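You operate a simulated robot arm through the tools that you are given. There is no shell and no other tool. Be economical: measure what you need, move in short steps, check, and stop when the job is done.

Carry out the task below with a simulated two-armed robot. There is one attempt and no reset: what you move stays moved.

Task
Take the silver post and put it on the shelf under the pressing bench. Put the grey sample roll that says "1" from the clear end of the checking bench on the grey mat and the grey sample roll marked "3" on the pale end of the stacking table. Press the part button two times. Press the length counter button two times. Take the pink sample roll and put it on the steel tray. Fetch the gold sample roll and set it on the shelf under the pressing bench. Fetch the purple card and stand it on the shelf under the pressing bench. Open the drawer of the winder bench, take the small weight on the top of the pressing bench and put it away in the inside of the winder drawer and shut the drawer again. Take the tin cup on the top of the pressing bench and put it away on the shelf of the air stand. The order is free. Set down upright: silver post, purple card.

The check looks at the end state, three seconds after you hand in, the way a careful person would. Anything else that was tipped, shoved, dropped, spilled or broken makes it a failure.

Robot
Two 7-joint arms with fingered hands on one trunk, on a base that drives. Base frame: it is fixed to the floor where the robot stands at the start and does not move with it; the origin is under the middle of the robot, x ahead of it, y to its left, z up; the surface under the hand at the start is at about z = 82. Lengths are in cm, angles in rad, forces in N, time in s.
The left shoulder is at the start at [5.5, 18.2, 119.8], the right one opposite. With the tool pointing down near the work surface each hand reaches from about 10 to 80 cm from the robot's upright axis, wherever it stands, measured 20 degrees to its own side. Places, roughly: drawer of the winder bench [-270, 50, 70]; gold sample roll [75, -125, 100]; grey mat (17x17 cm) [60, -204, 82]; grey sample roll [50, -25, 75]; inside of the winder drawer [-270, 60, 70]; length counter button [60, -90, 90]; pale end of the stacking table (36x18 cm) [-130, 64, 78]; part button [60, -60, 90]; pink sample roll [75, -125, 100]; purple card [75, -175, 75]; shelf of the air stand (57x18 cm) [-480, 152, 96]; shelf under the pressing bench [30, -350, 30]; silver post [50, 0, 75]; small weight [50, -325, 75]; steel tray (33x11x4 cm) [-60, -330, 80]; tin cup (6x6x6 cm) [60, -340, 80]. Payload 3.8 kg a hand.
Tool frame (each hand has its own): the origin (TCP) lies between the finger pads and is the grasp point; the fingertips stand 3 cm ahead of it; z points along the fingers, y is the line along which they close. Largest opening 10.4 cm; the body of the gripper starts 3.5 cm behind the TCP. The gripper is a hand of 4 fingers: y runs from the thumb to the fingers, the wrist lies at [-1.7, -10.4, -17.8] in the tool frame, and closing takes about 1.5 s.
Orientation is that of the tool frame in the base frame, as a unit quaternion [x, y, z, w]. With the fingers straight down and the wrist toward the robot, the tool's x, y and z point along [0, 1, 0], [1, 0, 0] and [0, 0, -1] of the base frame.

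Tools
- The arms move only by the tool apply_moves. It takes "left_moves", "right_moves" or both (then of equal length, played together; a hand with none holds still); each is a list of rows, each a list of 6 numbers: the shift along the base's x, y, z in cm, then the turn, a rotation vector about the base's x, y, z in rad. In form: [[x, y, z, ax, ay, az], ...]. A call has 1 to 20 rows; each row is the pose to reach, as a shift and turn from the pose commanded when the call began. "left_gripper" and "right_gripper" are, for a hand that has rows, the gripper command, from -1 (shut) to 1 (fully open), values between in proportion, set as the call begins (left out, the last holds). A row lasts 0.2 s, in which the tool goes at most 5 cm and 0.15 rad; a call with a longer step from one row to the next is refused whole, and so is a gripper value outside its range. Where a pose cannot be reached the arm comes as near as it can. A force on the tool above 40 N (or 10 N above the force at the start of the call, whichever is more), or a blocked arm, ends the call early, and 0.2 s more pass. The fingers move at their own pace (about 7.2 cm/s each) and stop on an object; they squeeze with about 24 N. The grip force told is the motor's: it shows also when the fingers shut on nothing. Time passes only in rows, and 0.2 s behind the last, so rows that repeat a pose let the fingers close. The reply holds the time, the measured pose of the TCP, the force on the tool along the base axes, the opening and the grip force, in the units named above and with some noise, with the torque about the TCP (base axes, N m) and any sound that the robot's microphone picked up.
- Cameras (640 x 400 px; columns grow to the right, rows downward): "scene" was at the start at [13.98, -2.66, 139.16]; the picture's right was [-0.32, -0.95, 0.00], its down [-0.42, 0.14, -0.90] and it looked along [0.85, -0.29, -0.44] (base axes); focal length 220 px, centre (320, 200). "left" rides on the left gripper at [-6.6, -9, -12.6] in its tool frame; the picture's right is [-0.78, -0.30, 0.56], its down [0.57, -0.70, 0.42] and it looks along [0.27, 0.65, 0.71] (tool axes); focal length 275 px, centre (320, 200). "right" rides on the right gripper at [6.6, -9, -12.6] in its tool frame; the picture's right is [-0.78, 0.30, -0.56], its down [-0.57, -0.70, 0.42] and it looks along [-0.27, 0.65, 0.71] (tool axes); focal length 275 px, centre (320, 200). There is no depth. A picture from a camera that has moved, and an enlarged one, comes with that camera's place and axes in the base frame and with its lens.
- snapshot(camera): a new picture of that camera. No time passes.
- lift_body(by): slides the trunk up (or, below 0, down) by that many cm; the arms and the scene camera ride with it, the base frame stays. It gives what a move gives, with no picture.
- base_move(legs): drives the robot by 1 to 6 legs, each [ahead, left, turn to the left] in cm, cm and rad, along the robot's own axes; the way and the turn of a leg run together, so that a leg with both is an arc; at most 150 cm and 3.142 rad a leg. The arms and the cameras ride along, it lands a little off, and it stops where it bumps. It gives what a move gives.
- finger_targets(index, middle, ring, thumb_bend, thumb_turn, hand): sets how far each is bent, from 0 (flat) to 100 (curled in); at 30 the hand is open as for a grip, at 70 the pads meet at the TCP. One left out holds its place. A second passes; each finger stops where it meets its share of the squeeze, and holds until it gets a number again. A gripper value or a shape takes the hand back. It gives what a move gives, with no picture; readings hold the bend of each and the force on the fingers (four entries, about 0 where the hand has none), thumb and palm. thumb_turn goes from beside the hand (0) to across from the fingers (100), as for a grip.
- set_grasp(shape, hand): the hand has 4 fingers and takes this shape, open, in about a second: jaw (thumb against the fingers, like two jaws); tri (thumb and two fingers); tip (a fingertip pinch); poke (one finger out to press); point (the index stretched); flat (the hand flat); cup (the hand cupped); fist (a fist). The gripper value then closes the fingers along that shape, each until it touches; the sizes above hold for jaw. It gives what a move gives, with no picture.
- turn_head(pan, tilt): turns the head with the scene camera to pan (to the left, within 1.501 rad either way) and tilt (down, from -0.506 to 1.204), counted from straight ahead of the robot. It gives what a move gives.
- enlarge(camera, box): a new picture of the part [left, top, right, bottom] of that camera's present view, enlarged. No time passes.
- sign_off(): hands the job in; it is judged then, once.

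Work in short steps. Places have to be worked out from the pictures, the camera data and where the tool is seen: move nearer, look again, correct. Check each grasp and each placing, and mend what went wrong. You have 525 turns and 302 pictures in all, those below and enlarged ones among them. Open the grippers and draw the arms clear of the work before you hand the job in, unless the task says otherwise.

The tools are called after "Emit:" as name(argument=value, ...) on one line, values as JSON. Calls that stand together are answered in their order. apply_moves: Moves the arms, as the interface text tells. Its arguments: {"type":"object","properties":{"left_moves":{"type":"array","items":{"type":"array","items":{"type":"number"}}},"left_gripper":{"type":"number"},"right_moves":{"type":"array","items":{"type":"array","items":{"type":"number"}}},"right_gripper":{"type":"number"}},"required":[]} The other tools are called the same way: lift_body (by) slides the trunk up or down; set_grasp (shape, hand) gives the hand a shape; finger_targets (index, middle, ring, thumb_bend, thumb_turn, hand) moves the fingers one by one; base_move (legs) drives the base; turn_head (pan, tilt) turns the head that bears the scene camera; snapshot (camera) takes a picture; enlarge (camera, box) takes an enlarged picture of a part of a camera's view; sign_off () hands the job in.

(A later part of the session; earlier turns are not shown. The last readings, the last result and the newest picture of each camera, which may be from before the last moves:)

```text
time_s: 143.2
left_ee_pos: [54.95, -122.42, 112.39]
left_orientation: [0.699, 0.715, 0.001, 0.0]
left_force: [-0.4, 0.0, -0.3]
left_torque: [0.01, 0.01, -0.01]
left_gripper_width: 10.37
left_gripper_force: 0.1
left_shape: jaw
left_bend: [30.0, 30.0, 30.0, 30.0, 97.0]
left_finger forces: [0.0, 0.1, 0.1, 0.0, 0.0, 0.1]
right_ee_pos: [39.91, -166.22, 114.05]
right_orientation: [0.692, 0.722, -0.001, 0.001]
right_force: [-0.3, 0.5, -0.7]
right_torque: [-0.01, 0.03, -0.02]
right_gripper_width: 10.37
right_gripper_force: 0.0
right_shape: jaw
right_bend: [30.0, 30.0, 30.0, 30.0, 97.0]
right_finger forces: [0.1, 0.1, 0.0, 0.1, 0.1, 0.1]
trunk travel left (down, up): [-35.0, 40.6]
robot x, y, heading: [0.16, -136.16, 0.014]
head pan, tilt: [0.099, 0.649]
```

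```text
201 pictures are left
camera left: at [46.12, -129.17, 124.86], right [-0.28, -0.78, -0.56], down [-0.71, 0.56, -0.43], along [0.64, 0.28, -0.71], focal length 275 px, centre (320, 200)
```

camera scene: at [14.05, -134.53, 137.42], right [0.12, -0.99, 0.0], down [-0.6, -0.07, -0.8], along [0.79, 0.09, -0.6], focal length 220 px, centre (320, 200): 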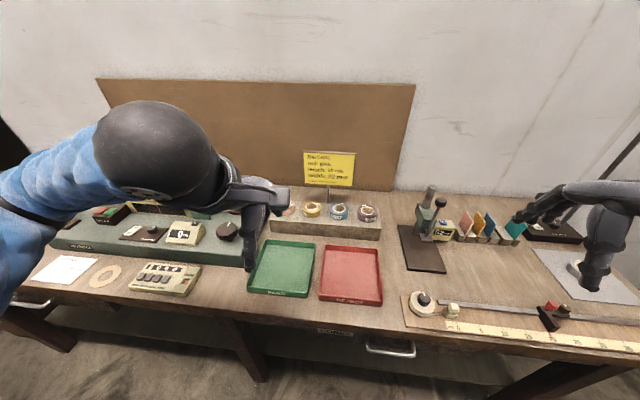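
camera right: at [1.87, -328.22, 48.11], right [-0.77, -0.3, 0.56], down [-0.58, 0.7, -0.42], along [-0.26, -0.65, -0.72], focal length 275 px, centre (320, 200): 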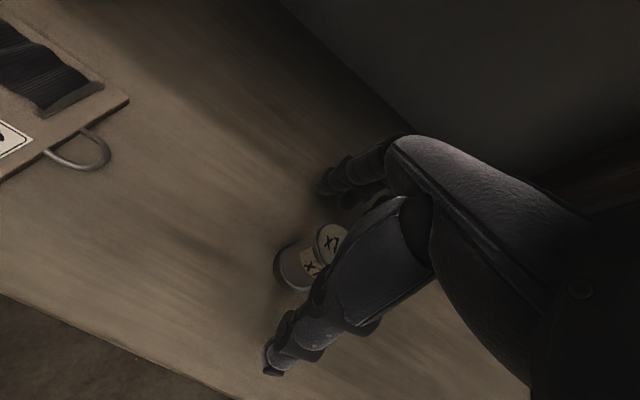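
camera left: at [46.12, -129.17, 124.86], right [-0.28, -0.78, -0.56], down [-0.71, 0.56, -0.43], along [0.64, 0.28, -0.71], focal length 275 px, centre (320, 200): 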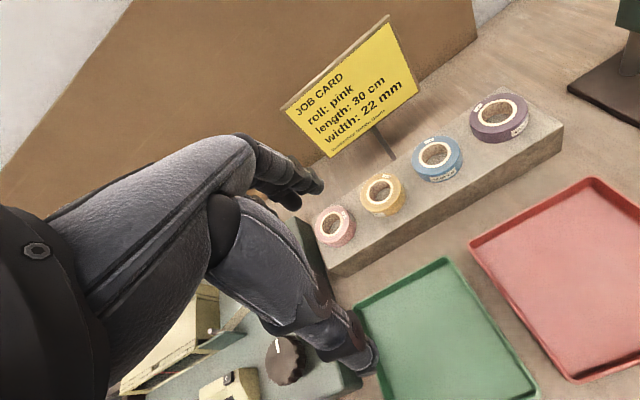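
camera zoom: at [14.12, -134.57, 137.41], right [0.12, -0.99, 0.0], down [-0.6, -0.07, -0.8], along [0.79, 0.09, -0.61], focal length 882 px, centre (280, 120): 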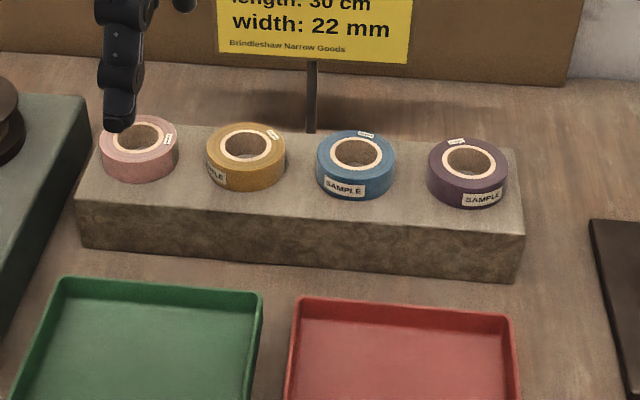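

Gold's centre: [69.4,-125.6], top z≈92.4; pink: [69.4,-117]. The job-card sign stands behind at x≈78. I drive 8 cm ahead, then lower over gold.

Emit:
base_move(legs=[[8, 0, -0.014]])

Emit:
apply_moves(left_moves=[[1.5, -0.8, -3, 0, 0, 0], [3, -1.6, -6, 0, 0, 0], [4.5, -2.4, -9, 0, 0, 0], [5.2, -3, -12, 0, 0, 0], [5.2, -3, -12, 0, 0, 0]], left_gripper=0.75)

Emit:
snapshot(camera="left")

Emit:
enlarge(camera="scene", box=[220, 150, 380, 260])

```text
time_s: 144.3
left_ee_pos: [63.17, -123.05, 112.33]
left_orientation: [0.703, 0.711, 0.002, 0.0]
left_force: [-0.2, 0.6, -0.5]
left_torque: [-0.01, 0.01, -0.02]
left_gripper_width: 10.4
left_gripper_force: 0.2
left_shape: jaw
left_bend: [30.0, 30.0, 30.0, 30.0, 97.0]
left_finger forces: [0.0, 0.1, 0.0, 0.0, 0.0, 0.1]
right_ee_pos: [47.53, -166.73, 114.06]
right_orientation: [0.697, 0.717, -0.002, 0.0]
right_force: [0.3, -0.2, -0.9]
right_torque: [-0.03, 0.04, 0.04]
right_gripper_width: 10.4
right_gripper_force: 0.0
right_shape: jaw
right_bend: [30.0, 30.0, 30.0, 30.0, 97.0]
right_finger forces: [0.0, 0.0, 0.1, 0.0, 0.0, 0.1]
trunk travel left (down, up): [-35.0, 40.6]
robot x, y, heading: [7.98, -135.74, 0.001]
head pan, tilt: [0.099, 0.649]
```

```text
time_s: 145.5
left_ee_pos: [67.99, -126.38, 100.64]
left_orientation: [0.703, 0.711, 0.002, 0.001]
left_force: [-0.4, -0.2, 0.5]
left_torque: [0.0, 0.03, 0.0]
left_gripper_width: 9.13
left_gripper_force: 0.0
left_shape: jaw
left_bend: [28.0, 32.0, 30.0, 34.0, 98.0]
left_finger forces: [0.1, 0.0, 0.0, 0.0, 0.1, 0.0]
right_ee_pos: [47.38, -166.71, 114.23]
right_orientation: [0.697, 0.717, -0.002, 0.001]
right_force: [1.1, -0.1, 0.1]
right_torque: [-0.04, -0.01, 0.0]
right_gripper_width: 10.41
right_gripper_force: 0.1
right_shape: jaw
right_bend: [30.0, 30.0, 30.0, 30.0, 97.0]
right_finger forces: [0.0, 0.0, 0.0, 0.1, 0.0, 0.0]
trunk travel left (down, up): [-35.0, 40.6]
robot x, y, heading: [8.04, -135.73, -0.0]
head pan, tilt: [0.099, 0.649]
```

```text
200 pictures are left
camera left: at [59.04, -132.95, 113.05], right [-0.29, -0.78, -0.56], down [-0.71, 0.57, -0.43], along [0.65, 0.27, -0.71], focal length 275 px, centre (320, 200)
```

left: 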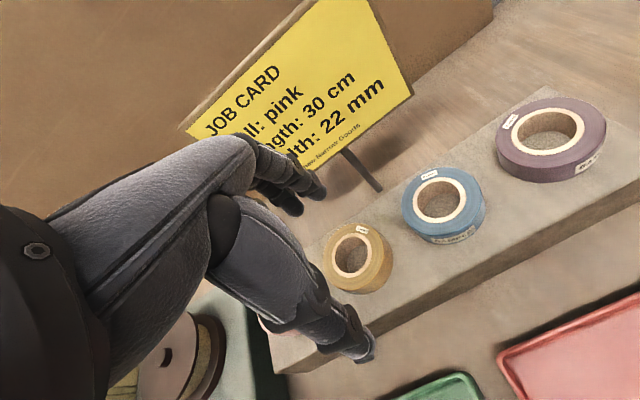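

```text
3.64 times, centred on (300, 205) of scene
camera zoom: at [21.93, -134.66, 137.43], right [0.1, -0.99, 0.0], down [-0.6, -0.06, -0.8], along [0.79, 0.08, -0.6], focal length 802 px, centre (393, 182)
```

zoom: 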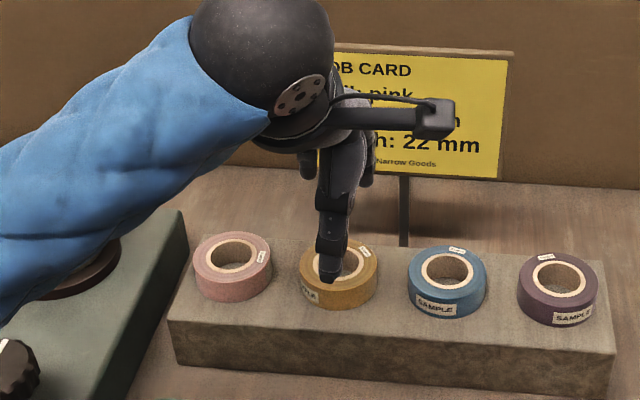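

Gold is at [69.8,-125.7]; the rack top is z≈88. I correct and lower to TCP z≈91.8.

Emit:
apply_moves(left_moves=[[1.3, 0.7, -3, 0, 0, 0], [1.3, 0.7, -6, 0, 0, 0], [1.3, 0.7, -8.8, 0, 0, 0], [1.3, 0.7, -8.8, 0, 0, 0]])

Emit:
snapshot(camera="left")

Emit:
enlarge(camera="scene", box=[220, 150, 380, 260])

```text
time_s: 146.5
left_ee_pos: [69.53, -125.57, 91.65]
left_orientation: [0.703, 0.711, 0.001, 0.001]
left_force: [0.0, 0.3, 0.3]
left_torque: [0.0, 0.02, 0.03]
left_gripper_width: 9.11
left_gripper_force: 0.0
left_shape: jaw
left_bend: [28.0, 32.0, 30.0, 34.0, 98.0]
left_finger forces: [0.0, 0.0, 0.0, 0.0, 0.0, 0.0]
right_ee_pos: [47.38, -166.72, 114.21]
right_orientation: [0.698, 0.716, -0.002, 0.001]
right_force: [0.8, -0.5, -1.1]
right_torque: [0.0, -0.02, -0.03]
right_gripper_width: 10.39
right_gripper_force: 0.1
right_shape: jaw
right_bend: [30.0, 30.0, 30.0, 30.0, 97.0]
right_finger forces: [0.0, 0.0, 0.0, 0.0, 0.0, 0.1]
trunk travel left (down, up): [-35.0, 40.6]
robot x, y, heading: [8.25, -135.87, 0.004]
head pan, tilt: [0.099, 0.649]
```

```text
198 pictures are left
camera left: at [60.54, -132.14, 104.24], right [-0.29, -0.78, -0.56], down [-0.71, 0.57, -0.42], along [0.65, 0.27, -0.71], focal length 275 px, centre (320, 200)
```

left: 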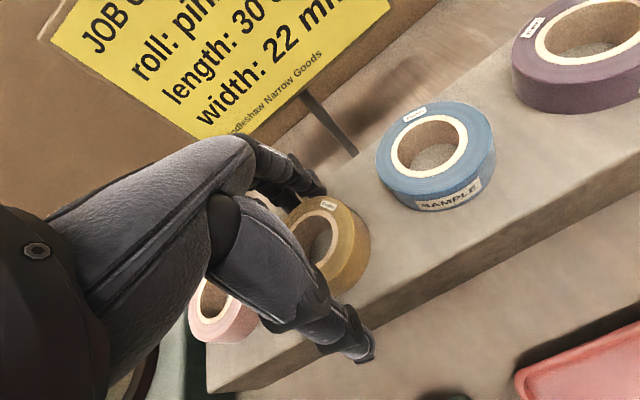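

```text
3.64 times, centred on (300, 205) of scene
camera zoom: at [21.96, -134.67, 137.41], right [0.1, -0.99, 0.0], down [-0.6, -0.06, -0.8], along [0.79, 0.08, -0.6], focal length 802 px, centre (393, 182)
```

zoom: 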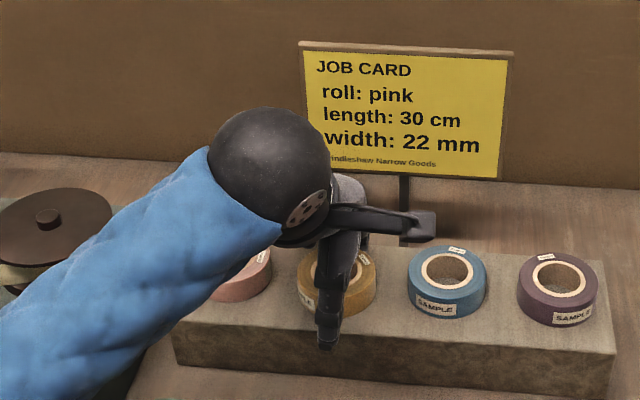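

The gold roll is well between thumb and fingers. I close and lift.

Emit:
apply_moves(left_moves=[[0, 0, 0, 0, 0, 0], [0, 0, 0, 0, 0, 0], [0, 0, 0, 0, 0, 0], [0, 0, 0, 0, 0, 0], [0, 0, 0, 0, 0, 0], [0, 0, 0, 0, 0, 0], [0, 0, 0, 0, 0, 0]], left_gripper=-1)

Emit:
apply_moves(left_moves=[[0, 0, 2, 0, 0, 0], [-0.5, 0, 5, 0, 0, 0], [-2, 0, 9, 0, 0, 0], [-5, 0, 13, 0, 0, 0], [-9, 0, 15, 0, 0, 0], [-13, 0, 17, 0, 0, 0], [-17, 0, 19, 0, 0, 0]])

Emit:
snapshot(camera="left")

Emit:
snapshot(camera="scene")

```text
time_s: 148.1
left_ee_pos: [69.6, -125.49, 91.85]
left_orientation: [0.703, 0.711, 0.002, 0.001]
left_force: [-0.1, -0.6, -0.5]
left_torque: [-0.02, 0.02, 0.03]
left_gripper_width: 5.84
left_gripper_force: 24.0
left_shape: jaw
left_bend: [73.0, 41.0, 44.0, 66.0, 100.0]
left_finger forces: [12.8, 7.9, 0.1, 0.1, 20.6, 0.1]
right_ee_pos: [47.28, -166.71, 114.22]
right_orientation: [0.698, 0.716, -0.001, 0.001]
right_force: [-0.2, 0.8, 0.3]
right_torque: [-0.02, 0.02, 0.0]
right_gripper_width: 10.4
right_gripper_force: 0.0
right_shape: jaw
right_bend: [30.0, 30.0, 30.0, 30.0, 97.0]
right_finger forces: [0.1, 0.0, 0.0, 0.0, 0.1, 0.1]
trunk travel left (down, up): [-35.0, 40.6]
robot x, y, heading: [7.71, -135.94, 0.004]
head pan, tilt: [0.099, 0.649]
```

```text
time_s: 149.7
left_ee_pos: [52.55, -125.55, 110.34]
left_orientation: [0.704, 0.71, 0.001, 0.0]
left_force: [0.5, -0.1, 0.5]
left_torque: [0.0, 0.0, -0.03]
left_gripper_width: 5.84
left_gripper_force: 24.1
left_shape: jaw
left_bend: [73.0, 41.0, 44.0, 66.0, 100.0]
left_finger forces: [12.9, 8.1, 0.0, 0.0, 20.5, 0.1]
right_ee_pos: [47.23, -166.69, 114.1]
right_orientation: [0.697, 0.717, -0.002, 0.001]
right_force: [-0.8, 0.8, 0.2]
right_torque: [0.0, -0.01, 0.01]
right_gripper_width: 10.34
right_gripper_force: 0.0
right_shape: jaw
right_bend: [30.0, 30.0, 30.0, 30.0, 97.0]
right_finger forces: [0.1, 0.0, 0.0, 0.0, 0.1, 0.1]
trunk travel left (down, up): [-35.0, 40.6]
robot x, y, heading: [8.15, -135.84, 0.003]
head pan, tilt: [0.099, 0.649]
```

```text
196 pictures are left
camera left: at [43.5, -132.17, 122.99], right [-0.29, -0.78, -0.56], down [-0.71, 0.57, -0.42], along [0.65, 0.27, -0.71], focal length 275 px, centre (320, 200)
```

left: 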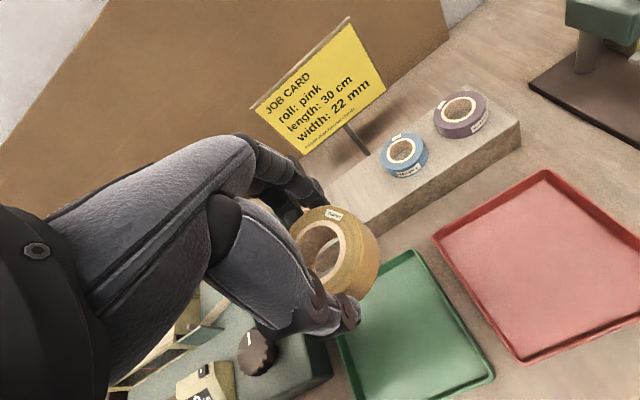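

```text
195 pictures are left
camera scene: at [21.87, -134.65, 137.43], right [0.1, -0.99, 0.0], down [-0.6, -0.06, -0.8], along [0.79, 0.08, -0.6], focal length 220 px, centre (320, 200)
```

scene: 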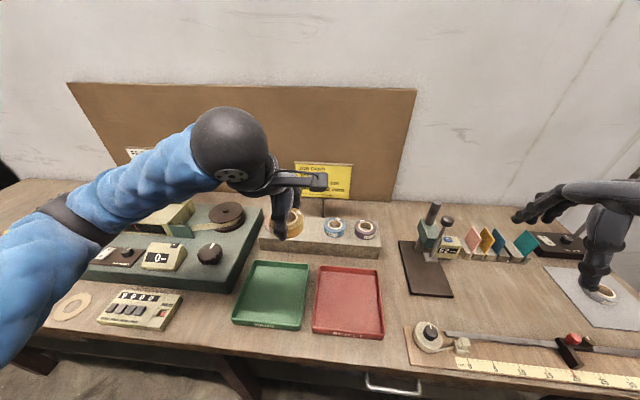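

Gold is held. I check the neighbouring cards' lean by zooming.

Emit:
enlarge(camera="scene", box=[440, 205, 560, 285])

```text
5.00 times, centred on (500, 245) of scene
camera zoom: at [21.87, -134.65, 137.43], right [0.1, -0.99, 0.0], down [-0.6, -0.06, -0.8], along [0.79, 0.08, -0.6], focal length 1102 px, centre (-580, -25)
```

zoom: 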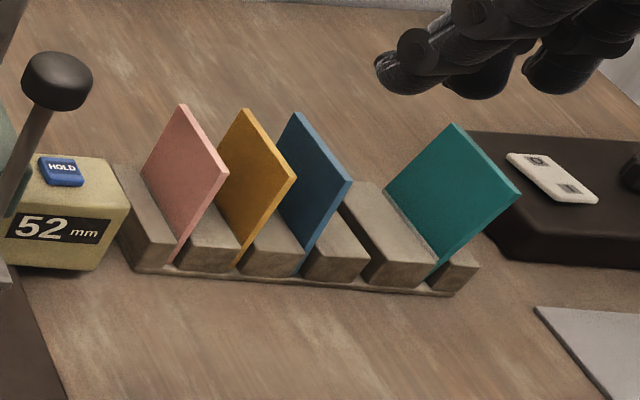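

The teal card leans noticeably more than before. With the right hand still free I'll straighten it: close that hand and drive right so it comes beside the card.

Emit:
base_move(legs=[[0, -38, 0]])

Emit:
apply_moves(right_moves=[[4, 0, 0, 0, 0, 0], [8, 0, 0, 0, 0, 0], [12, 0, 0, 0, 0, 0], [16, 0, 0, 0, 0, 0], [19, 0, 0, 0, 0, 0], [19, 0, -3, 0, 0, 0], [19, 0, -3, 0, 0, 0]], right_gripper=-1)

Emit:
turn_head(pan=-0.2, tilt=0.65)

Emit:
snapshot(camera="scene")

Emit:
snapshot(camera="right")

```text
time_s: 152.1
left_ee_pos: [52.91, -162.92, 110.44]
left_orientation: [0.7, 0.714, 0.002, 0.0]
left_force: [-0.6, 1.1, -0.9]
left_torque: [0.02, 0.02, -0.03]
left_gripper_width: 5.82
left_gripper_force: 23.9
left_shape: jaw
left_bend: [73.0, 41.0, 44.0, 66.0, 100.0]
left_finger forces: [12.9, 8.0, 0.0, 0.1, 20.6, 0.0]
right_ee_pos: [47.94, -204.08, 114.1]
right_orientation: [0.693, 0.721, -0.001, 0.001]
right_force: [0.3, -1.2, -0.5]
right_torque: [0.05, 0.03, -0.04]
right_gripper_width: 10.4
right_gripper_force: 0.1
right_shape: jaw
right_bend: [30.0, 30.0, 30.0, 30.0, 97.0]
right_finger forces: [0.1, 0.0, 0.1, 0.0, 0.1, 0.0]
trunk travel left (down, up): [-35.0, 40.6]
robot x, y, heading: [8.43, -173.59, 0.01]
head pan, tilt: [0.099, 0.649]
```

```text
time_s: 152.8
left_ee_pos: [52.87, -162.89, 110.46]
left_orientation: [0.701, 0.713, 0.001, -0.001]
left_force: [0.3, 0.6, -0.8]
left_torque: [0.03, 0.03, 0.02]
left_gripper_width: 5.83
left_gripper_force: 24.5
left_shape: jaw
left_bend: [73.0, 41.0, 44.0, 66.0, 100.0]
left_finger forces: [12.9, 8.0, 0.0, 0.0, 20.6, 0.0]
right_ee_pos: [56.78, -204.33, 112.87]
right_orientation: [0.695, 0.719, -0.014, -0.012]
right_force: [-6.6, -2.4, -5.9]
right_torque: [0.31, -0.65, -0.07]
right_gripper_width: 0.07
right_gripper_force: 0.1
right_shape: jaw
right_bend: [69.0, 69.0, 69.0, 70.0, 100.0]
right_finger forces: [0.0, 0.0, 0.0, 0.0, 0.0, 8.5]
trunk travel left (down, up): [-35.0, 40.6]
robot x, y, heading: [8.06, -173.15, 0.012]
head pan, tilt: [0.099, 0.649]
stopped in row 3 (right hand): the force on the tool passed its limit at 55 N (the readings are from after the stop); the commanded pose is now the measured one
```

```text
time_s: 153.6
left_ee_pos: [52.78, -163.05, 110.51]
left_orientation: [0.7, 0.714, 0.001, 0.0]
left_force: [0.5, -0.5, 0.1]
left_torque: [0.0, 0.0, 0.02]
left_gripper_width: 5.84
left_gripper_force: 23.7
left_shape: jaw
left_bend: [73.0, 41.0, 44.0, 66.0, 100.0]
left_finger forces: [12.8, 7.9, 0.0, 0.0, 20.6, 0.0]
right_ee_pos: [56.87, -204.28, 112.79]
right_orientation: [0.695, 0.719, -0.015, -0.011]
right_force: [-6.3, 1.8, -15.2]
right_torque: [0.07, -0.72, -0.04]
right_gripper_width: 0.0
right_gripper_force: 23.4
right_shape: jaw
right_bend: [70.0, 70.0, 70.0, 48.0, 100.0]
right_finger forces: [0.0, 0.1, 0.1, 0.0, 0.0, 16.3]
trunk travel left (down, up): [-35.0, 40.6]
robot x, y, heading: [8.25, -173.42, 0.014]
head pan, tilt: [-0.201, 0.649]
```

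```text
193 pictures are left
camera scene: at [22.13, -174.93, 137.41], right [-0.19, -0.98, 0.0], down [-0.59, 0.11, -0.8], along [0.78, -0.15, -0.6], focal length 220 px, centre (320, 200)
```

scene: 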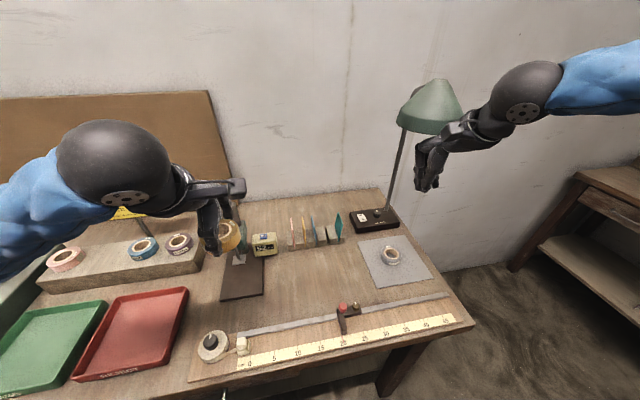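

```text
192 pictures are left
camera right: at [48.06, -198.08, 125.68], right [0.34, -0.76, 0.55], down [-0.69, -0.6, -0.4], along [0.63, -0.25, -0.73], focal length 275 px, centre (320, 200)
```

right: 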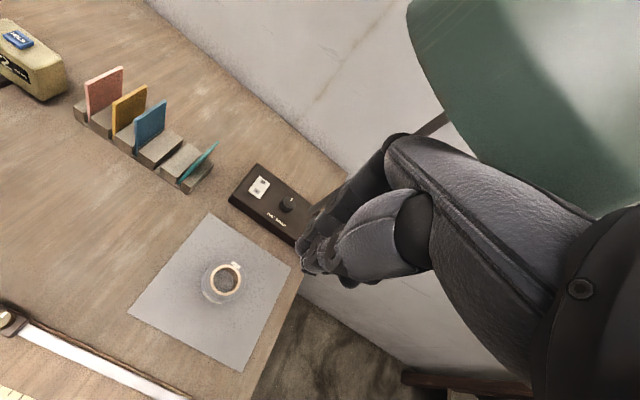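

I ran the right hand into the lamp shade — my mistake. I back the hand off gently along the way it came and inspect the lamp.

Emit:
apply_moves(right_moves=[[-1, 0, 0, 0, 0, 0], [-2.5, 0, 0, 0, 0, 0], [-5, 0, 0, 0, 0, 0], [-9, 0, 0, 0.0, 0, 0], [-13, 0, 0, 0, 0, 0]])

Emit:
snapshot(camera="scene")

Emit:
snapshot(camera="right")

```text
time_s: 154.8
left_ee_pos: [52.76, -162.95, 110.47]
left_orientation: [0.7, 0.714, 0.002, 0.001]
left_force: [-0.3, 0.5, -0.4]
left_torque: [-0.01, 0.04, -0.03]
left_gripper_width: 5.82
left_gripper_force: 23.6
left_shape: jaw
left_bend: [73.0, 41.0, 44.0, 66.0, 100.0]
left_finger forces: [12.8, 8.1, 0.1, 0.1, 20.6, 0.1]
right_ee_pos: [44.37, -204.35, 113.38]
right_orientation: [0.694, 0.72, -0.012, -0.01]
right_force: [-0.2, -1.0, -0.1]
right_torque: [-0.05, 0.01, 0.02]
right_gripper_width: 0.02
right_gripper_force: 24.5
right_shape: jaw
right_bend: [70.0, 70.0, 70.0, 48.0, 100.0]
right_finger forces: [0.1, 0.1, 0.0, 0.1, 0.0, 0.0]
right hand out of reach, approached as far as the arm can: row 5
trunk travel left (down, up): [-35.0, 40.6]
robot x, y, heading: [8.05, -173.81, 0.013]
head pan, tilt: [-0.201, 0.649]
```

```text
191 pictures are left
camera scene: at [22.08, -174.9, 137.43], right [-0.19, -0.98, 0.0], down [-0.59, 0.11, -0.8], along [0.78, -0.15, -0.6], focal length 220 px, centre (320, 200)
```

scene: 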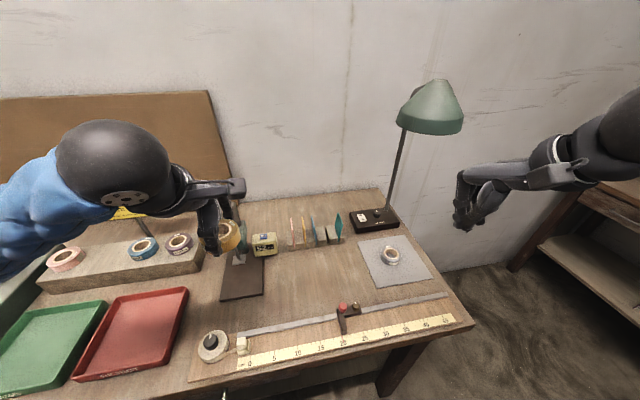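

```text
190 pictures are left
camera right: at [35.64, -198.19, 126.21], right [0.34, -0.76, 0.55], down [-0.69, -0.6, -0.4], along [0.63, -0.24, -0.73], focal length 275 px, centre (320, 200)
```

right: 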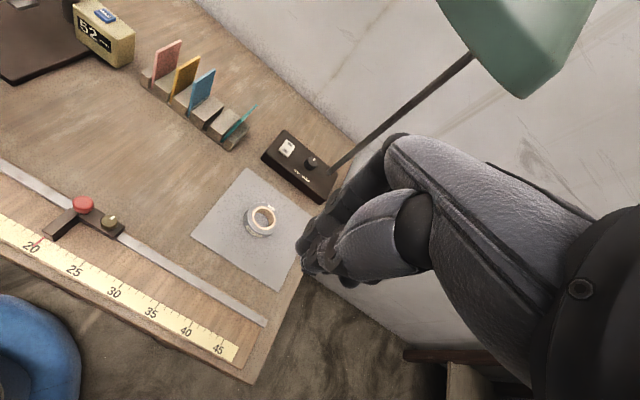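

The lamp stands and its base edge is still parallel to the mat. Now I approach the teal card low (well below the shade): first down at x≈44, then forward at y≈-197.

Emit:
apply_moves(right_moves=[[0, 1, -4, 0, 0, 0], [0, 2, -8, 0, 0, 0], [0, 4, -12, 0, 0, 0], [0, 5.5, -16, 0, 0, 0], [0, 6.5, -19.5, 0, 0, 0], [4, 6.5, -19.5, 0, 0, 0], [8, 6.5, -19.5, 0, 0, 0], [12, 6.5, -19.5, 0, 0, 0], [16, 6.5, -19.5, 0, 0, 0], [20, 6.5, -19.5, 0, 0, 0]])

Emit:
snapshot(camera="scene")

Emit:
snapshot(camera="right")

```text
time_s: 157.0
left_ee_pos: [52.86, -162.94, 110.59]
left_orientation: [0.7, 0.714, 0.001, -0.001]
left_force: [-0.3, 0.0, -0.4]
left_torque: [-0.01, 0.01, 0.03]
left_gripper_width: 5.82
left_gripper_force: 23.9
left_shape: jaw
left_bend: [73.0, 41.0, 44.0, 66.0, 100.0]
left_finger forces: [12.8, 8.0, 0.0, 0.1, 20.6, 0.0]
right_ee_pos: [64.75, -198.1, 93.97]
right_orientation: [0.694, 0.72, -0.012, -0.01]
right_force: [0.3, 0.9, 0.6]
right_torque: [0.02, -0.01, -0.05]
right_gripper_width: 0.02
right_gripper_force: 24.2
right_shape: jaw
right_bend: [70.0, 70.0, 70.0, 48.0, 100.0]
right_finger forces: [0.1, 0.0, 0.1, 0.0, 0.0, 0.0]
right hand out of reach, approached as far as the arm can: row 1, 2, 3, 4, 5
trunk travel left (down, up): [-35.0, 40.6]
robot x, y, heading: [8.6, -173.63, 0.018]
head pan, tilt: [-0.201, 0.649]
```

```text
189 pictures are left
camera scene: at [22.19, -174.84, 137.41], right [-0.19, -0.98, 0.0], down [-0.59, 0.11, -0.8], along [0.78, -0.15, -0.61], focal length 220 px, centre (320, 200)
```

scene: 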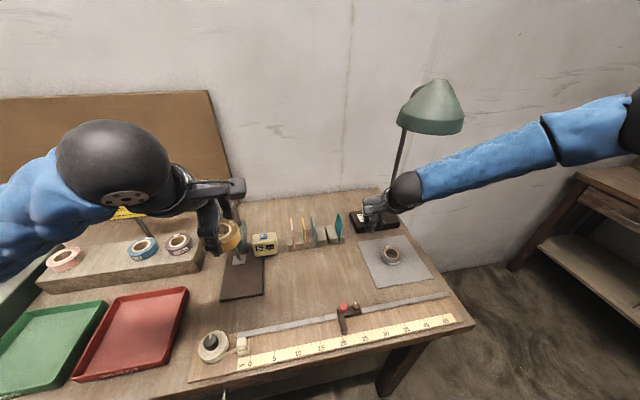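

```text
188 pictures are left
camera right: at [55.91, -191.88, 106.76], right [0.34, -0.76, 0.55], down [-0.69, -0.6, -0.4], along [0.63, -0.25, -0.73], focal length 275 px, centre (320, 200)
```

right: 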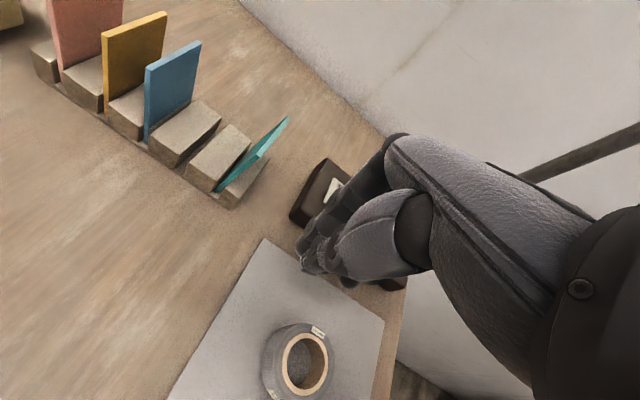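

The teal card leans about 9° to the right. I move the closed fingertips to its right side at the card's mid depth and low, then look.

Emit:
apply_moves(right_moves=[[3, 0, 0, 0, 0, 0], [6, 0, 0, 0, 0, 0], [7.5, 0, -1, 0, 0, 0], [7.5, 0.5, -2, 0, 0, 0], [7.5, 1.5, -2.3, 0, 0, 0]])

Emit:
snapshot(camera="right")

Emit:
enlarge(camera="scene", box=[270, 160, 420, 270])

```text
time_s: 158.2
left_ee_pos: [52.93, -163.02, 110.51]
left_orientation: [0.7, 0.714, 0.001, 0.001]
left_force: [-0.4, 0.8, -0.3]
left_torque: [-0.01, -0.02, 0.02]
left_gripper_width: 5.84
left_gripper_force: 24.2
left_shape: jaw
left_bend: [73.0, 41.0, 44.0, 66.0, 100.0]
left_finger forces: [12.9, 7.9, 0.0, 0.0, 20.6, 0.0]
right_ee_pos: [71.61, -197.07, 92.25]
right_orientation: [0.695, 0.719, -0.012, -0.009]
right_force: [-0.5, 0.6, 0.2]
right_torque: [-0.01, 0.0, 0.03]
right_gripper_width: 0.0
right_gripper_force: 24.5
right_shape: jaw
right_bend: [70.0, 70.0, 70.0, 48.0, 100.0]
right_finger forces: [0.0, 0.0, 0.0, 0.1, 0.1, 0.0]
right hand out of reach, approached as far as the arm can: row 4, 5
trunk travel left (down, up): [-35.0, 40.6]
robot x, y, heading: [8.21, -173.82, 0.01]
head pan, tilt: [-0.201, 0.649]
```

```text
187 pictures are left
camera right: at [62.7, -190.91, 105.07], right [0.34, -0.76, 0.55], down [-0.69, -0.6, -0.4], along [0.64, -0.24, -0.73], focal length 275 px, centre (320, 200)
```

right: 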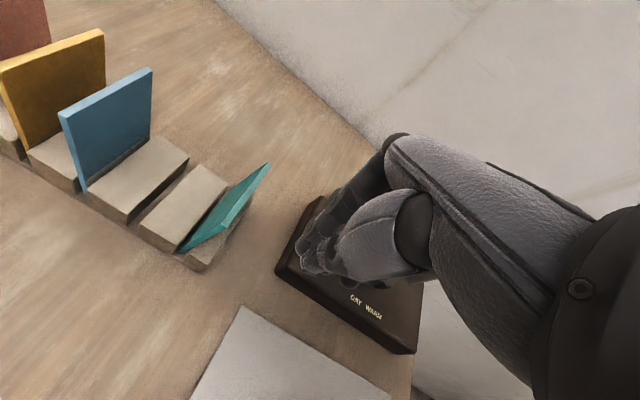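

```text
3.64 times, centred on (345, 215) of scene
camera zoom: at [22.14, -174.86, 137.42], right [-0.19, -0.98, 0.0], down [-0.59, 0.11, -0.8], along [0.78, -0.15, -0.6], focal length 802 px, centre (229, 146)
```

zoom: 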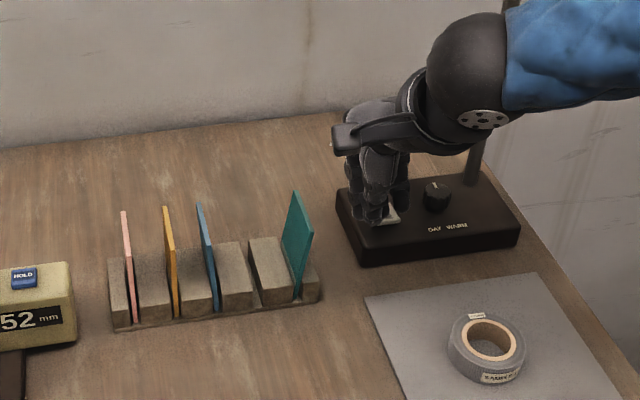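

The arm is at its reach limit sideways; I move the base 4 cm ahead while pulling the hand back correspondingly first.

Emit:
apply_moves(right_moves=[[-2, 0, 0.3, 0, 0, 0], [-4, 0, 0.3, 0, 0, 0]])

Emit:
base_move(legs=[[4, 0, 0]])

Emit:
apply_moves(right_moves=[[0, 0.7, 0, 0, 0, 0], [0, 1.4, 0, 0, 0, 0], [0, 2.0, 0, 0, 0, 0], [0, 2.0, 0, 0, 0, 0]])

Emit:
snapshot(camera="right")

```text
time_s: 158.8
left_ee_pos: [52.69, -162.96, 110.41]
left_orientation: [0.701, 0.714, 0.001, 0.0]
left_force: [-0.1, -0.1, -0.4]
left_torque: [0.01, -0.02, 0.02]
left_gripper_width: 5.82
left_gripper_force: 23.6
left_shape: jaw
left_bend: [73.0, 41.0, 44.0, 66.0, 100.0]
left_finger forces: [12.7, 8.0, 0.0, 0.0, 20.7, 0.0]
right_ee_pos: [67.61, -197.27, 92.54]
right_orientation: [0.695, 0.719, -0.013, -0.008]
right_force: [0.3, 0.0, 0.4]
right_torque: [0.0, 0.01, -0.01]
right_gripper_width: 0.01
right_gripper_force: 24.3
right_shape: jaw
right_bend: [70.0, 70.0, 70.0, 48.0, 100.0]
right_finger forces: [0.1, 0.0, 0.1, 0.0, 0.0, 0.0]
trunk travel left (down, up): [-35.0, 40.6]
robot x, y, heading: [8.29, -173.72, 0.007]
head pan, tilt: [-0.201, 0.649]
```

```text
time_s: 159.7
left_ee_pos: [57.08, -162.84, 110.38]
left_orientation: [0.701, 0.713, 0.001, 0.0]
left_force: [-0.3, 0.3, -1.6]
left_torque: [0.0, 0.04, 0.02]
left_gripper_width: 5.81
left_gripper_force: 23.7
left_shape: jaw
left_bend: [73.0, 41.0, 44.0, 66.0, 100.0]
left_finger forces: [12.7, 8.0, 0.0, 0.1, 20.5, 0.1]
right_ee_pos: [71.77, -197.19, 92.46]
right_orientation: [0.695, 0.719, -0.014, -0.01]
right_force: [-0.1, 0.0, -0.4]
right_torque: [-0.03, 0.02, -0.02]
right_gripper_width: 0.01
right_gripper_force: 24.1
right_shape: jaw
right_bend: [70.0, 70.0, 70.0, 48.0, 100.0]
right_finger forces: [0.0, 0.0, 0.0, 0.0, 0.0, 0.0]
trunk travel left (down, up): [-35.0, 40.6]
robot x, y, heading: [12.18, -173.57, 0.008]
head pan, tilt: [-0.201, 0.649]
```

```text
time_s: 160.7
left_ee_pos: [56.57, -163.56, 110.52]
left_orientation: [0.701, 0.713, 0.004, -0.002]
left_force: [-0.3, -0.3, -0.3]
left_torque: [0.0, 0.01, -0.01]
left_gripper_width: 5.84
left_gripper_force: 24.1
left_shape: jaw
left_bend: [73.0, 41.0, 44.0, 66.0, 100.0]
left_finger forces: [12.8, 8.0, 0.0, 0.0, 20.4, 0.0]
right_ee_pos: [71.37, -195.7, 92.33]
right_orientation: [0.696, 0.718, -0.012, -0.012]
right_force: [1.0, 0.5, 0.6]
right_torque: [0.02, 0.03, -0.02]
right_gripper_width: 0.03
right_gripper_force: 23.6
right_shape: jaw
right_bend: [70.0, 70.0, 70.0, 48.0, 100.0]
right_finger forces: [0.0, 0.1, 0.0, 0.0, 0.1, 0.1]
trunk travel left (down, up): [-35.0, 40.6]
robot x, y, heading: [12.29, -173.49, 0.01]
head pan, tilt: [-0.201, 0.649]
```

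```text
185 pictures are left
camera right: at [62.61, -189.64, 105.17], right [0.34, -0.77, 0.55], down [-0.7, -0.59, -0.4], along [0.63, -0.25, -0.74], focal length 275 px, centre (320, 200)
```

right: 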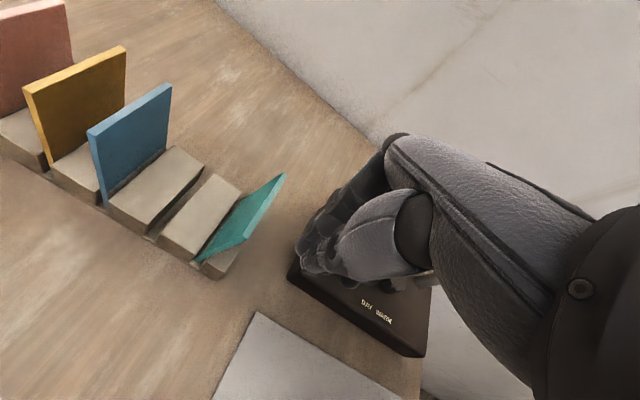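

Still ~2 cm from the card. I continue sideways in small steps.

Emit:
apply_moves(right_moves=[[0.3, 0.5, -0.5, 0, 0, 0], [0.3, 1, -0.5, 0, 0, 0], [0.3, 1.5, -0.5, 0, 0, 0], [0.3, 2, -0.5, 0, 0, 0], [0.3, 2, -0.5, 0, 0, 0]])

Emit:
snapshot(camera="right")

Emit:
enlarge(camera="scene", box=[270, 160, 420, 270])

```text
time_s: 161.9
left_ee_pos: [56.64, -163.1, 110.58]
left_orientation: [0.701, 0.713, 0.003, 0.001]
left_force: [0.4, -0.3, -0.6]
left_torque: [-0.03, -0.02, 0.0]
left_gripper_width: 5.81
left_gripper_force: 24.4
left_shape: jaw
left_bend: [73.0, 41.0, 44.0, 66.0, 100.0]
left_finger forces: [12.8, 7.9, 0.0, 0.0, 20.5, 0.1]
right_ee_pos: [71.57, -193.49, 92.23]
right_orientation: [0.695, 0.719, -0.011, -0.009]
right_force: [0.3, -0.3, -0.2]
right_torque: [0.02, 0.02, -0.02]
right_gripper_width: 0.01
right_gripper_force: 24.3
right_shape: jaw
right_bend: [70.0, 70.0, 70.0, 48.0, 100.0]
right_finger forces: [0.0, 0.1, 0.0, 0.1, 0.0, 0.1]
trunk travel left (down, up): [-35.0, 40.6]
robot x, y, heading: [11.94, -173.7, 0.016]
head pan, tilt: [-0.201, 0.649]
```

```text
184 pictures are left
camera right: at [62.76, -187.26, 105.07], right [0.34, -0.76, 0.55], down [-0.69, -0.6, -0.4], along [0.64, -0.24, -0.73], focal length 275 px, centre (320, 200)
```

right: 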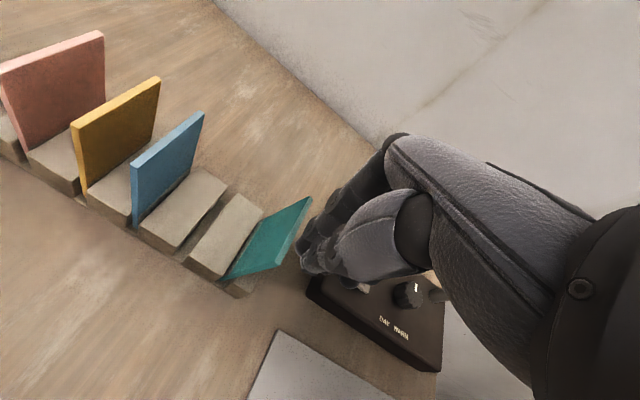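

```text
3.64 times, centred on (345, 215) of scene
camera zoom: at [25.81, -175.08, 137.45], right [-0.19, -0.98, 0.0], down [-0.59, 0.12, -0.8], along [0.78, -0.15, -0.6], focal length 802 px, centre (229, 146)
```

zoom: 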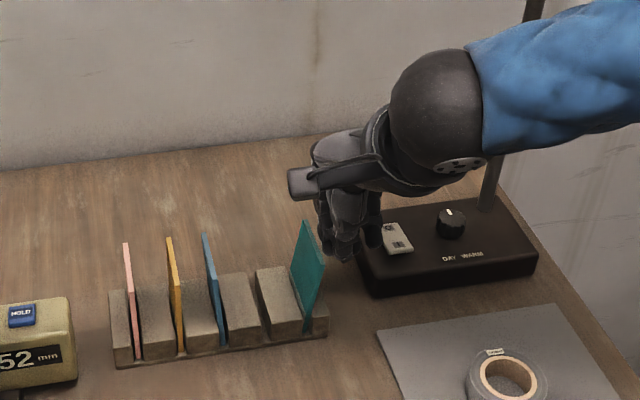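

Nearly touching now. I push on by 0.4 cm steps, 1.6 cm in all, then look.

Emit:
apply_moves(right_moves=[[0.3, 0.4, -0.5, 0, 0, 0], [0.3, 0.8, -0.8, 0, 0, 0], [0.3, 1.2, -0.8, 0, 0, 0], [0.3, 1.6, -0.8, 0, 0, 0], [0.3, 1.6, -0.8, 0, 0, 0]])

Emit:
snapshot(camera="right")

Emit:
enlarge(camera="scene", box=[270, 160, 420, 270])

```text
time_s: 163.1
left_ee_pos: [56.88, -163.0, 110.46]
left_orientation: [0.701, 0.713, 0.002, 0.0]
left_force: [0.3, 0.7, -0.4]
left_torque: [-0.02, 0.0, 0.03]
left_gripper_width: 5.86
left_gripper_force: 23.9
left_shape: jaw
left_bend: [73.0, 41.0, 44.0, 66.0, 100.0]
left_finger forces: [12.9, 8.0, 0.0, 0.1, 20.6, 0.0]
right_ee_pos: [71.21, -192.9, 92.0]
right_orientation: [0.695, 0.719, -0.012, -0.011]
right_force: [-0.6, 0.1, 0.2]
right_torque: [0.02, -0.05, -0.01]
right_gripper_width: 0.0
right_gripper_force: 24.1
right_shape: jaw
right_bend: [70.0, 70.0, 70.0, 48.0, 100.0]
right_finger forces: [0.0, 0.0, 0.0, 0.1, 0.0, 0.0]
right hand out of reach, approached as far as the arm can: row 1, 2, 3, 4, 5
trunk travel left (down, up): [-35.0, 40.6]
robot x, y, heading: [12.27, -173.59, 0.011]
head pan, tilt: [-0.201, 0.649]
```

```text
182 pictures are left
camera right: at [62.46, -186.72, 104.92], right [0.34, -0.76, 0.55], down [-0.69, -0.6, -0.4], along [0.63, -0.25, -0.73], focal length 275 px, centre (320, 200)
```

right: 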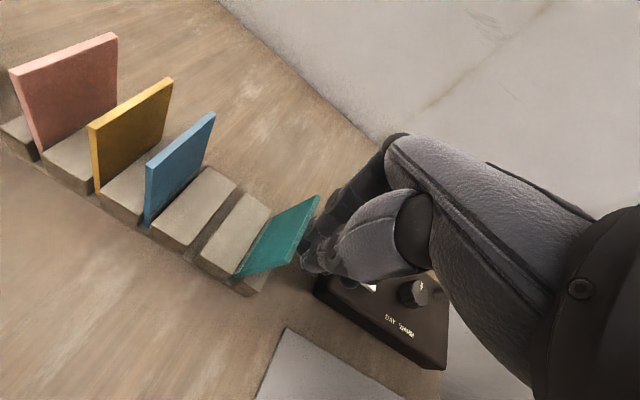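

```text
3.64 times, centred on (345, 215) of scene
camera zoom: at [26.14, -174.98, 137.4], right [-0.19, -0.98, 0.0], down [-0.59, 0.12, -0.8], along [0.78, -0.15, -0.61], focal length 802 px, centre (229, 146)
```

zoom: 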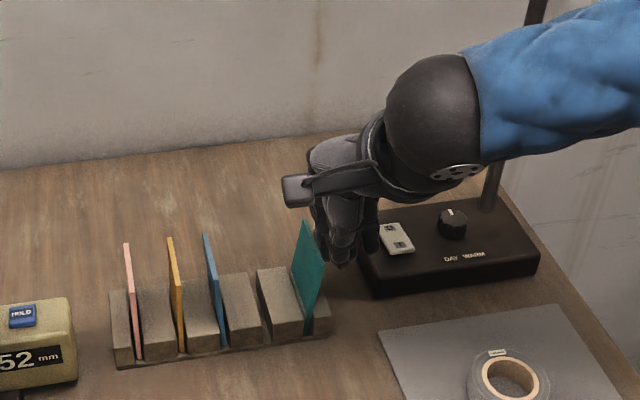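

Out of arm reach again; I nudge with a small base motion to the left instead.

Emit:
base_move(legs=[[0, 1.3, 0]])

Emit:
snapshot(camera="right")

Emit:
enlarge(camera="scene", box=[270, 160, 420, 270])

```text
time_s: 163.8
left_ee_pos: [56.59, -161.67, 110.45]
left_orientation: [0.702, 0.712, 0.002, 0.001]
left_force: [0.8, -0.7, -0.6]
left_torque: [0.0, -0.01, 0.05]
left_gripper_width: 5.83
left_gripper_force: 23.8
left_shape: jaw
left_bend: [73.0, 41.0, 44.0, 66.0, 100.0]
left_finger forces: [12.8, 8.1, 0.0, 0.0, 20.7, 0.0]
right_ee_pos: [70.96, -191.54, 92.2]
right_orientation: [0.695, 0.719, -0.012, -0.01]
right_force: [0.1, 0.4, 0.6]
right_torque: [0.03, -0.01, 0.04]
right_gripper_width: 0.0
right_gripper_force: 23.4
right_shape: jaw
right_bend: [70.0, 70.0, 70.0, 48.0, 100.0]
right_finger forces: [0.0, 0.0, 0.0, 0.1, 0.0, 0.0]
trunk travel left (down, up): [-35.0, 40.6]
robot x, y, heading: [12.08, -171.98, 0.011]
head pan, tilt: [-0.201, 0.649]
```

```text
180 pictures are left
camera right: at [62.18, -185.31, 104.99], right [0.34, -0.76, 0.55], down [-0.69, -0.6, -0.4], along [0.64, -0.24, -0.73], focal length 275 px, centre (320, 200)
```

right: 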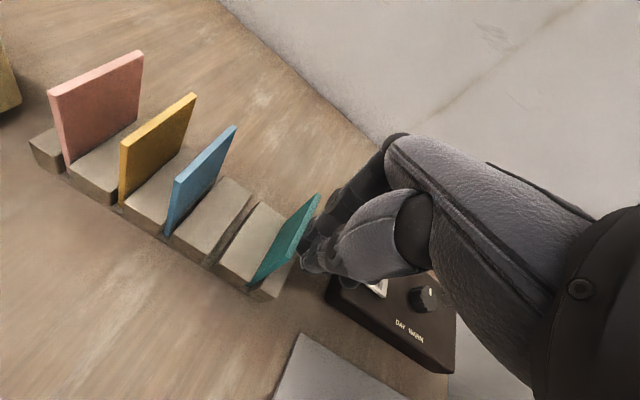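

```text
3.64 times, centred on (345, 215) of scene
camera zoom: at [25.83, -173.58, 137.43], right [-0.19, -0.98, 0.0], down [-0.59, 0.12, -0.8], along [0.78, -0.15, -0.6], focal length 802 px, centre (229, 146)
```

zoom: 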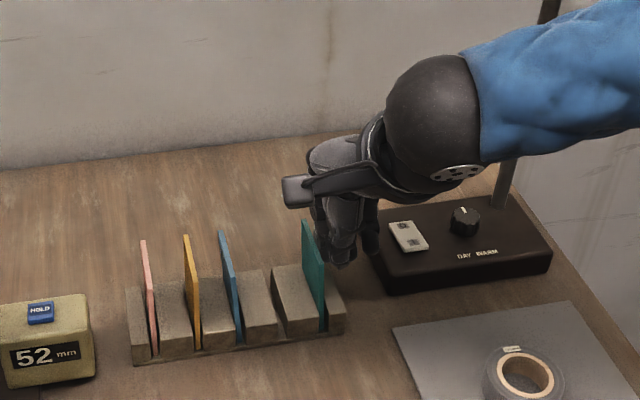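

The teal card came up; a little more is needed. I nudge another 0.6 cm.

Emit:
base_move(legs=[[0, 0.6, 0]])

Emit:
enlarge(camera="scene", box=[290, 200, 370, 260])

```text
time_s: 164.6
left_ee_pos: [56.6, -161.04, 110.49]
left_orientation: [0.701, 0.713, 0.003, 0.0]
left_force: [0.2, -0.4, -0.7]
left_torque: [0.01, 0.0, 0.0]
left_gripper_width: 5.85
left_gripper_force: 23.7
left_shape: jaw
left_bend: [73.0, 41.0, 44.0, 66.0, 100.0]
left_finger forces: [12.8, 8.0, 0.1, 0.0, 20.7, 0.0]
right_ee_pos: [71.03, -190.9, 92.01]
right_orientation: [0.694, 0.719, -0.013, -0.01]
right_force: [0.0, -1.2, 0.1]
right_torque: [-0.01, 0.03, -0.01]
right_gripper_width: 0.0
right_gripper_force: 23.8
right_shape: jaw
right_bend: [70.0, 70.0, 70.0, 48.0, 100.0]
right_finger forces: [0.1, 0.1, 0.1, 0.1, 0.0, 0.0]
trunk travel left (down, up): [-35.0, 40.6]
robot x, y, heading: [12.17, -171.7, 0.009]
head pan, tilt: [-0.201, 0.649]
```

```text
6.67 times, centred on (330, 230) of scene
camera zoom: at [25.87, -173.07, 137.43], right [-0.19, -0.98, 0.0], down [-0.59, 0.12, -0.8], along [0.78, -0.15, -0.6], focal length 1470 px, centre (253, 0)
```

zoom: 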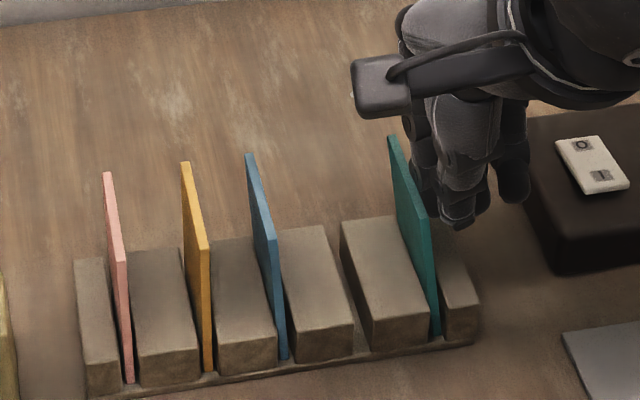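

The teal card is now parallel to the others. I back away sideways, then withdraw the hand.

Emit:
base_move(legs=[[0, -3, 0]])

Emit:
apply_moves(right_moves=[[-3, -0.5, 0.5, 0, 0, 0], [-7, -1, 0.5, 0, 0, 0], [-11, -1, 0.5, 0, 0, 0], [-15, -1, 0.5, 0, 0, 0], [-19, -1, 0.5, 0, 0, 0], [-23, -1, 1, 0, 0, 0], [-26, -1, 4, 0, 0, 0], [-28, -1, 8, 0, 0, 0], [-30, -1, 12, 0, 0, 0], [-32, -1, 16, 0, 0, 0]], right_gripper=-1)

Emit:
enlarge(camera="scene", box=[260, 160, 440, 290])

```text
time_s: 165.4
left_ee_pos: [56.86, -164.13, 110.54]
left_orientation: [0.7, 0.714, 0.002, -0.001]
left_force: [0.0, -0.4, -0.1]
left_torque: [0.02, 0.02, 0.02]
left_gripper_width: 5.83
left_gripper_force: 24.2
left_shape: jaw
left_bend: [73.0, 41.0, 44.0, 66.0, 100.0]
left_finger forces: [12.8, 8.1, 0.1, 0.1, 20.5, 0.0]
right_ee_pos: [71.2, -194.09, 91.95]
right_orientation: [0.695, 0.719, -0.013, -0.011]
right_force: [-0.7, 0.0, -0.1]
right_torque: [0.03, -0.01, 0.01]
right_gripper_width: 0.0
right_gripper_force: 24.0
right_shape: jaw
right_bend: [70.0, 70.0, 70.0, 48.0, 100.0]
right_finger forces: [0.0, 0.0, 0.0, 0.1, 0.1, 0.1]
trunk travel left (down, up): [-35.0, 40.6]
robot x, y, heading: [12.47, -174.63, 0.006]
head pan, tilt: [-0.201, 0.649]
```

```text
time_s: 167.6
left_ee_pos: [56.65, -163.9, 110.5]
left_orientation: [0.701, 0.713, 0.002, 0.001]
left_force: [-1.6, 0.9, -1.2]
left_torque: [-0.01, 0.0, 0.03]
left_gripper_width: 5.82
left_gripper_force: 23.9
left_shape: jaw
left_bend: [73.0, 41.0, 44.0, 66.0, 100.0]
left_finger forces: [12.9, 8.0, 0.0, 0.0, 20.6, 0.0]
right_ee_pos: [49.25, -192.7, 113.19]
right_orientation: [0.694, 0.72, -0.014, -0.01]
right_force: [-0.8, 0.0, -0.7]
right_torque: [-0.04, 0.0, -0.02]
right_gripper_width: 0.0
right_gripper_force: 24.1
right_shape: jaw
right_bend: [70.0, 70.0, 70.0, 48.0, 100.0]
right_finger forces: [0.0, 0.0, 0.0, 0.0, 0.1, 0.0]
right hand out of reach, approached as far as the arm can: row 6, 7, 8, 9, 10
trunk travel left (down, up): [-35.0, 40.6]
robot x, y, heading: [11.99, -174.43, 0.01]
head pan, tilt: [-0.201, 0.649]
```

```text
3.08 times, centred on (350, 225) of scene
camera zoom: at [25.93, -175.81, 137.45], right [-0.19, -0.98, 0.0], down [-0.59, 0.11, -0.8], along [0.78, -0.15, -0.6], focal length 678 px, centre (228, 123)
```

zoom: 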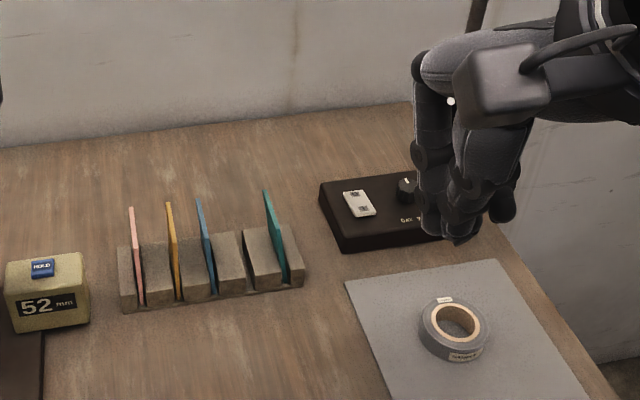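

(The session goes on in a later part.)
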